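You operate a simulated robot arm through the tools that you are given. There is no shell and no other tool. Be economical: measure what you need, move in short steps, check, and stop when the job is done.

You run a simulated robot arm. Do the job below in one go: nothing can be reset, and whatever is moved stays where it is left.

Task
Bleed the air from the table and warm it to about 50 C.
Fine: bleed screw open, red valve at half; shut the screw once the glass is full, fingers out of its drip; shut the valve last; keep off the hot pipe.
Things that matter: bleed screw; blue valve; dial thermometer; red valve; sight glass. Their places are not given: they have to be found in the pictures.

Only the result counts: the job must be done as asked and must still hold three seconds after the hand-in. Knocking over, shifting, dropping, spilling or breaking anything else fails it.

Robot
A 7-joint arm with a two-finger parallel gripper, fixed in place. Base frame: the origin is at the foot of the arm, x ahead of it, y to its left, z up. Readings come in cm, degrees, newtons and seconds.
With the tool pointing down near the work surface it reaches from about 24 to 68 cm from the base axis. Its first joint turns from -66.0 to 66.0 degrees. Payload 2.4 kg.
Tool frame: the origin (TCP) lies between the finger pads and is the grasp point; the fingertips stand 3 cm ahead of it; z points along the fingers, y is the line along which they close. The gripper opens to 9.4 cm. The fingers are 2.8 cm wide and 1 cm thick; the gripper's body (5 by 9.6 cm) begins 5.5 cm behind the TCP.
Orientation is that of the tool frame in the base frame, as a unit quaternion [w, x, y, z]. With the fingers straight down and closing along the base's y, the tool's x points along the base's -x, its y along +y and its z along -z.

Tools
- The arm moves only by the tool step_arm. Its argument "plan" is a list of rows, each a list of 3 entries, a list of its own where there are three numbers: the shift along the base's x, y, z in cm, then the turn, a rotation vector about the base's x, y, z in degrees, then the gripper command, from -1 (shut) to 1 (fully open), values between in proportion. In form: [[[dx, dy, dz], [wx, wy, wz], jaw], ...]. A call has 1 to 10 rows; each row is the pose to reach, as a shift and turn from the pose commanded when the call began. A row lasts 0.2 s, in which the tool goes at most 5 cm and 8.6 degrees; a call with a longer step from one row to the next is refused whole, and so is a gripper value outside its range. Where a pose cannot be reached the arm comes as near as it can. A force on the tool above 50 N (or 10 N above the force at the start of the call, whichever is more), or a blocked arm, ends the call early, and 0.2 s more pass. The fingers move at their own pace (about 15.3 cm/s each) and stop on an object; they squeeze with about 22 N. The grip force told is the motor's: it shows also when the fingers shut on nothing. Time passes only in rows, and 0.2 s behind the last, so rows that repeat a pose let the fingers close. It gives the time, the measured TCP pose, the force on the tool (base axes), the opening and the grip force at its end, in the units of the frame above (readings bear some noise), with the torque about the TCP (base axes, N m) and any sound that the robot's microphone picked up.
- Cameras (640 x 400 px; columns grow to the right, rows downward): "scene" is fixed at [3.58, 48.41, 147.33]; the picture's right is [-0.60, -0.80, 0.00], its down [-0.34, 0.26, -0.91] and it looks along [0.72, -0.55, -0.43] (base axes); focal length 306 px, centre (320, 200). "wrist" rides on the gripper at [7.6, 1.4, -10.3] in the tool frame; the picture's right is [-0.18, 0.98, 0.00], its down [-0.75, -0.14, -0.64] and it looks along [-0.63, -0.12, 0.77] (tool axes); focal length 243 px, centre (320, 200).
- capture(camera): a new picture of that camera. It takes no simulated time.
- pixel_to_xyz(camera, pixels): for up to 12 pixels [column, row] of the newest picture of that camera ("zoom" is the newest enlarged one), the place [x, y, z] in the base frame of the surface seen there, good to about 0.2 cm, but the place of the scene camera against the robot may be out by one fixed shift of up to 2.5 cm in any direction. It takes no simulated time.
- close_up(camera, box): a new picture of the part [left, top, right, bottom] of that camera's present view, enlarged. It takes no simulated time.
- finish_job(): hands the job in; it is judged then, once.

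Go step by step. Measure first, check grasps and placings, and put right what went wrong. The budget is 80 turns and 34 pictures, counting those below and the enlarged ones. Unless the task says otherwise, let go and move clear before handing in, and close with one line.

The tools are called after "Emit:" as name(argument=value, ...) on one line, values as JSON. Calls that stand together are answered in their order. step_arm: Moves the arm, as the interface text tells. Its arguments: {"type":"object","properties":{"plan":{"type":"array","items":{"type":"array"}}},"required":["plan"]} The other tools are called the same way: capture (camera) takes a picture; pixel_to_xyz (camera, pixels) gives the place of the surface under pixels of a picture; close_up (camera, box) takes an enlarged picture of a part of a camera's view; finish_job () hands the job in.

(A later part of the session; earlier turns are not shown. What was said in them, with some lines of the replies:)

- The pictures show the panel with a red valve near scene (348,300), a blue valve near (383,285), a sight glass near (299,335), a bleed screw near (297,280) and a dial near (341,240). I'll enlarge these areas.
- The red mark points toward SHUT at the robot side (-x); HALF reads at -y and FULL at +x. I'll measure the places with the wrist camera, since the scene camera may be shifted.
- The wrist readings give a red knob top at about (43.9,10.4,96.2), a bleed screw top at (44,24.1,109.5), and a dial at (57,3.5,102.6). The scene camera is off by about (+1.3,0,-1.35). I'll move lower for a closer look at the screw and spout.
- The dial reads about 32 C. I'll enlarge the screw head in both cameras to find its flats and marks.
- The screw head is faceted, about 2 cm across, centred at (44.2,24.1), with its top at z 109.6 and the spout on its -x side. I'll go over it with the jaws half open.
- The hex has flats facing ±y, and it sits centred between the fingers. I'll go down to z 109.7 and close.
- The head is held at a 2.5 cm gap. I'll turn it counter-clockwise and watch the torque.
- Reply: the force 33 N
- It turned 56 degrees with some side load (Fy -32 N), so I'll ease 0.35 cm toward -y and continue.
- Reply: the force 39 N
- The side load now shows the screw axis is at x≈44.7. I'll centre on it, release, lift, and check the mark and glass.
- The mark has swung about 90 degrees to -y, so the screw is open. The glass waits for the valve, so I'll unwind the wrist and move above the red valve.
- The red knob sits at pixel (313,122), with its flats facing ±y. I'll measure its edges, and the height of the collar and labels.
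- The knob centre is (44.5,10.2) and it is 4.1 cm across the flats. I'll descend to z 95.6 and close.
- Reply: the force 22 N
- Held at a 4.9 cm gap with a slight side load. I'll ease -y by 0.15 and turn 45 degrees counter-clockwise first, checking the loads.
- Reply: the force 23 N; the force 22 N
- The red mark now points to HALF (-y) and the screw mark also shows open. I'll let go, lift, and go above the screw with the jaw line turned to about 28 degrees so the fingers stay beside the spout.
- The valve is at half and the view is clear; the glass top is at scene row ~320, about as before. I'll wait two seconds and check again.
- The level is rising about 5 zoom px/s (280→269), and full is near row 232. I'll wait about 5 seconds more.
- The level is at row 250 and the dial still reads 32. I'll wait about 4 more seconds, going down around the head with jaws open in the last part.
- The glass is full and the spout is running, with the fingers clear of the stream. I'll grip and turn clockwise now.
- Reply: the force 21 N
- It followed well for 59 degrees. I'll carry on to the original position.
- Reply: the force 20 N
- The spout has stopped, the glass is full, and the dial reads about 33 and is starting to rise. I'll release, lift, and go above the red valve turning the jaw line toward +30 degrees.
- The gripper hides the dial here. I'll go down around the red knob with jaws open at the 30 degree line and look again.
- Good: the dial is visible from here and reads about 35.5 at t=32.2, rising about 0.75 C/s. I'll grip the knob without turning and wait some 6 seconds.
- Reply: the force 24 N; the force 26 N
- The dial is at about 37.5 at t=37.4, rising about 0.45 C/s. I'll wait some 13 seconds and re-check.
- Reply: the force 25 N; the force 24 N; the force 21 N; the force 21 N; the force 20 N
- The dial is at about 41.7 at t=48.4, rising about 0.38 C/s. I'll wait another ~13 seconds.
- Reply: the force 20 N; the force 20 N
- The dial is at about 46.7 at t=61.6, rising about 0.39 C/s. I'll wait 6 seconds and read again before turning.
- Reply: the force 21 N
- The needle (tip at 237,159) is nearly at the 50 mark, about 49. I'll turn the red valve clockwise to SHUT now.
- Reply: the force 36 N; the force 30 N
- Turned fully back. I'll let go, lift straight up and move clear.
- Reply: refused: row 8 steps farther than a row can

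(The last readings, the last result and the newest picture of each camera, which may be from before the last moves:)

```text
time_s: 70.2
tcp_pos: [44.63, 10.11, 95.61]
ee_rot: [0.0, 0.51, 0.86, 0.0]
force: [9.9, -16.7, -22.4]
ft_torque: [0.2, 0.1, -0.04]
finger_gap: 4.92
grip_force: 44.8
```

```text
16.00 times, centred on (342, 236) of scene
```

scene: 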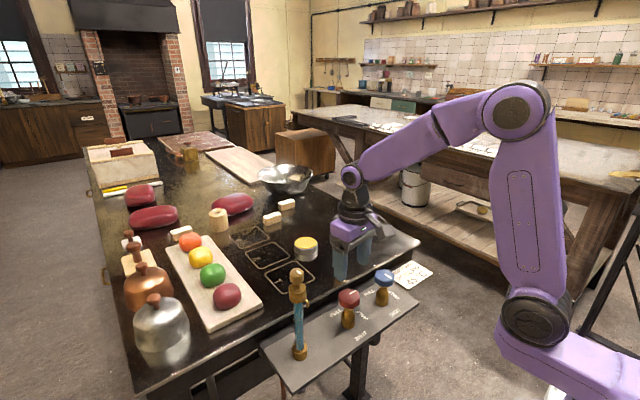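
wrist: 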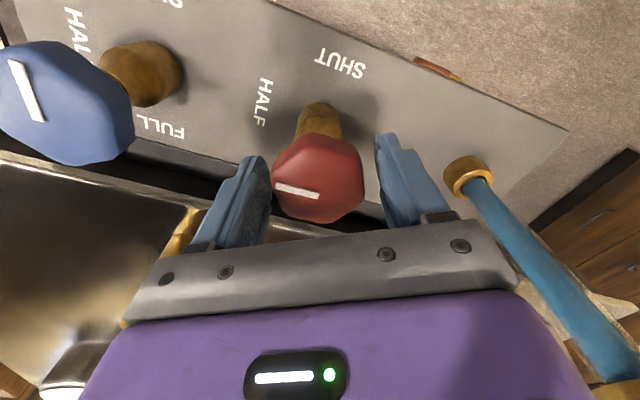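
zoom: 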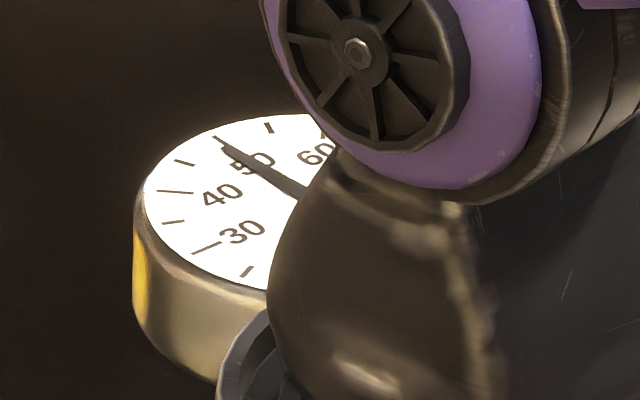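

That call was refused for too long a step. The picture shows the red mark back in line with the blue one (SHUT), the glass full, and the needle on 50. I'll repeat the release with shorter steps.

Emit:
step_arm(plan=[[[0, 0, 0], [0, 0, 0], 0.4], [[0, 0, 0], [0, 0, 0], 0.4], [[0, 0, 4], [0, 0, 0], 0.4], [[0, 0, 8.5], [0, 0, 0], 0.4], [[0, 0, 13], [0, 0, 0], 0.4], [[0, 0, 17.5], [0, 0, 0], 0.4], [[0, 0, 22], [0, 0, 0], 0.4], [[-2, 2, 25], [0, 0, 0], 0.4], [[-4, 4, 28], [0, 0, 0], 0.4], [[-6, 6, 31], [0, 0, 0], 0.4]])

Emit:
close_up(camera="scene", box=[276, 222, 404, 362])

Emit:
close_up(camera="scene", box=[326, 226, 358, 246])

```text
time_s: 72.4
tcp_pos: [38.53, 16.15, 126.6]
ee_rot: [0.0, 0.509, 0.861, 0.001]
force: [-0.1, 0.5, -0.5]
ft_torque: [0.0, -0.01, -0.01]
finger_gap: 6.58
grip_force: 0.0
```

```text
2.86 times, centred on (340, 292) of scene
```

zoom: 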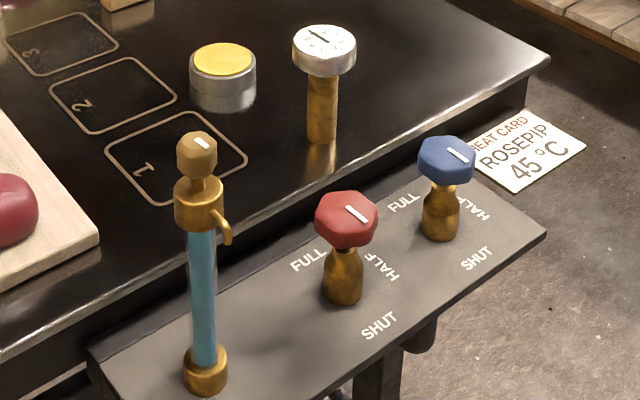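

```text
16.00 times, centred on (342, 236) of scene
```

zoom: 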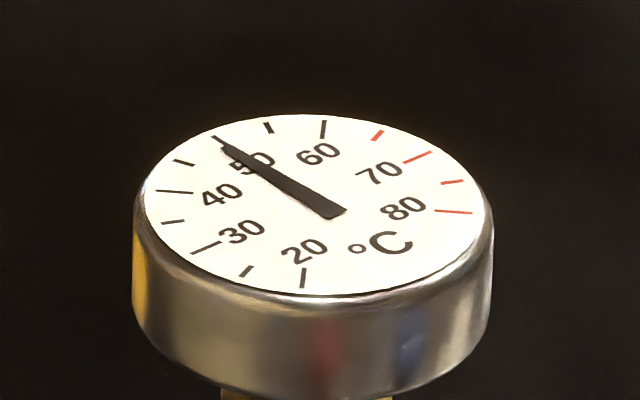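

The dial holds at 50 C. The red and blue marks both point to SHUT, the screw is shut with no drip, the glass is full, and the arm is clear, so I'm handing in.

Emit:
finish_job()

```text
The job is handed in.
```

The table is bled and reads 50 C; I shut the bleed screw once the glass was full and the red valve last, and the arm is clear.
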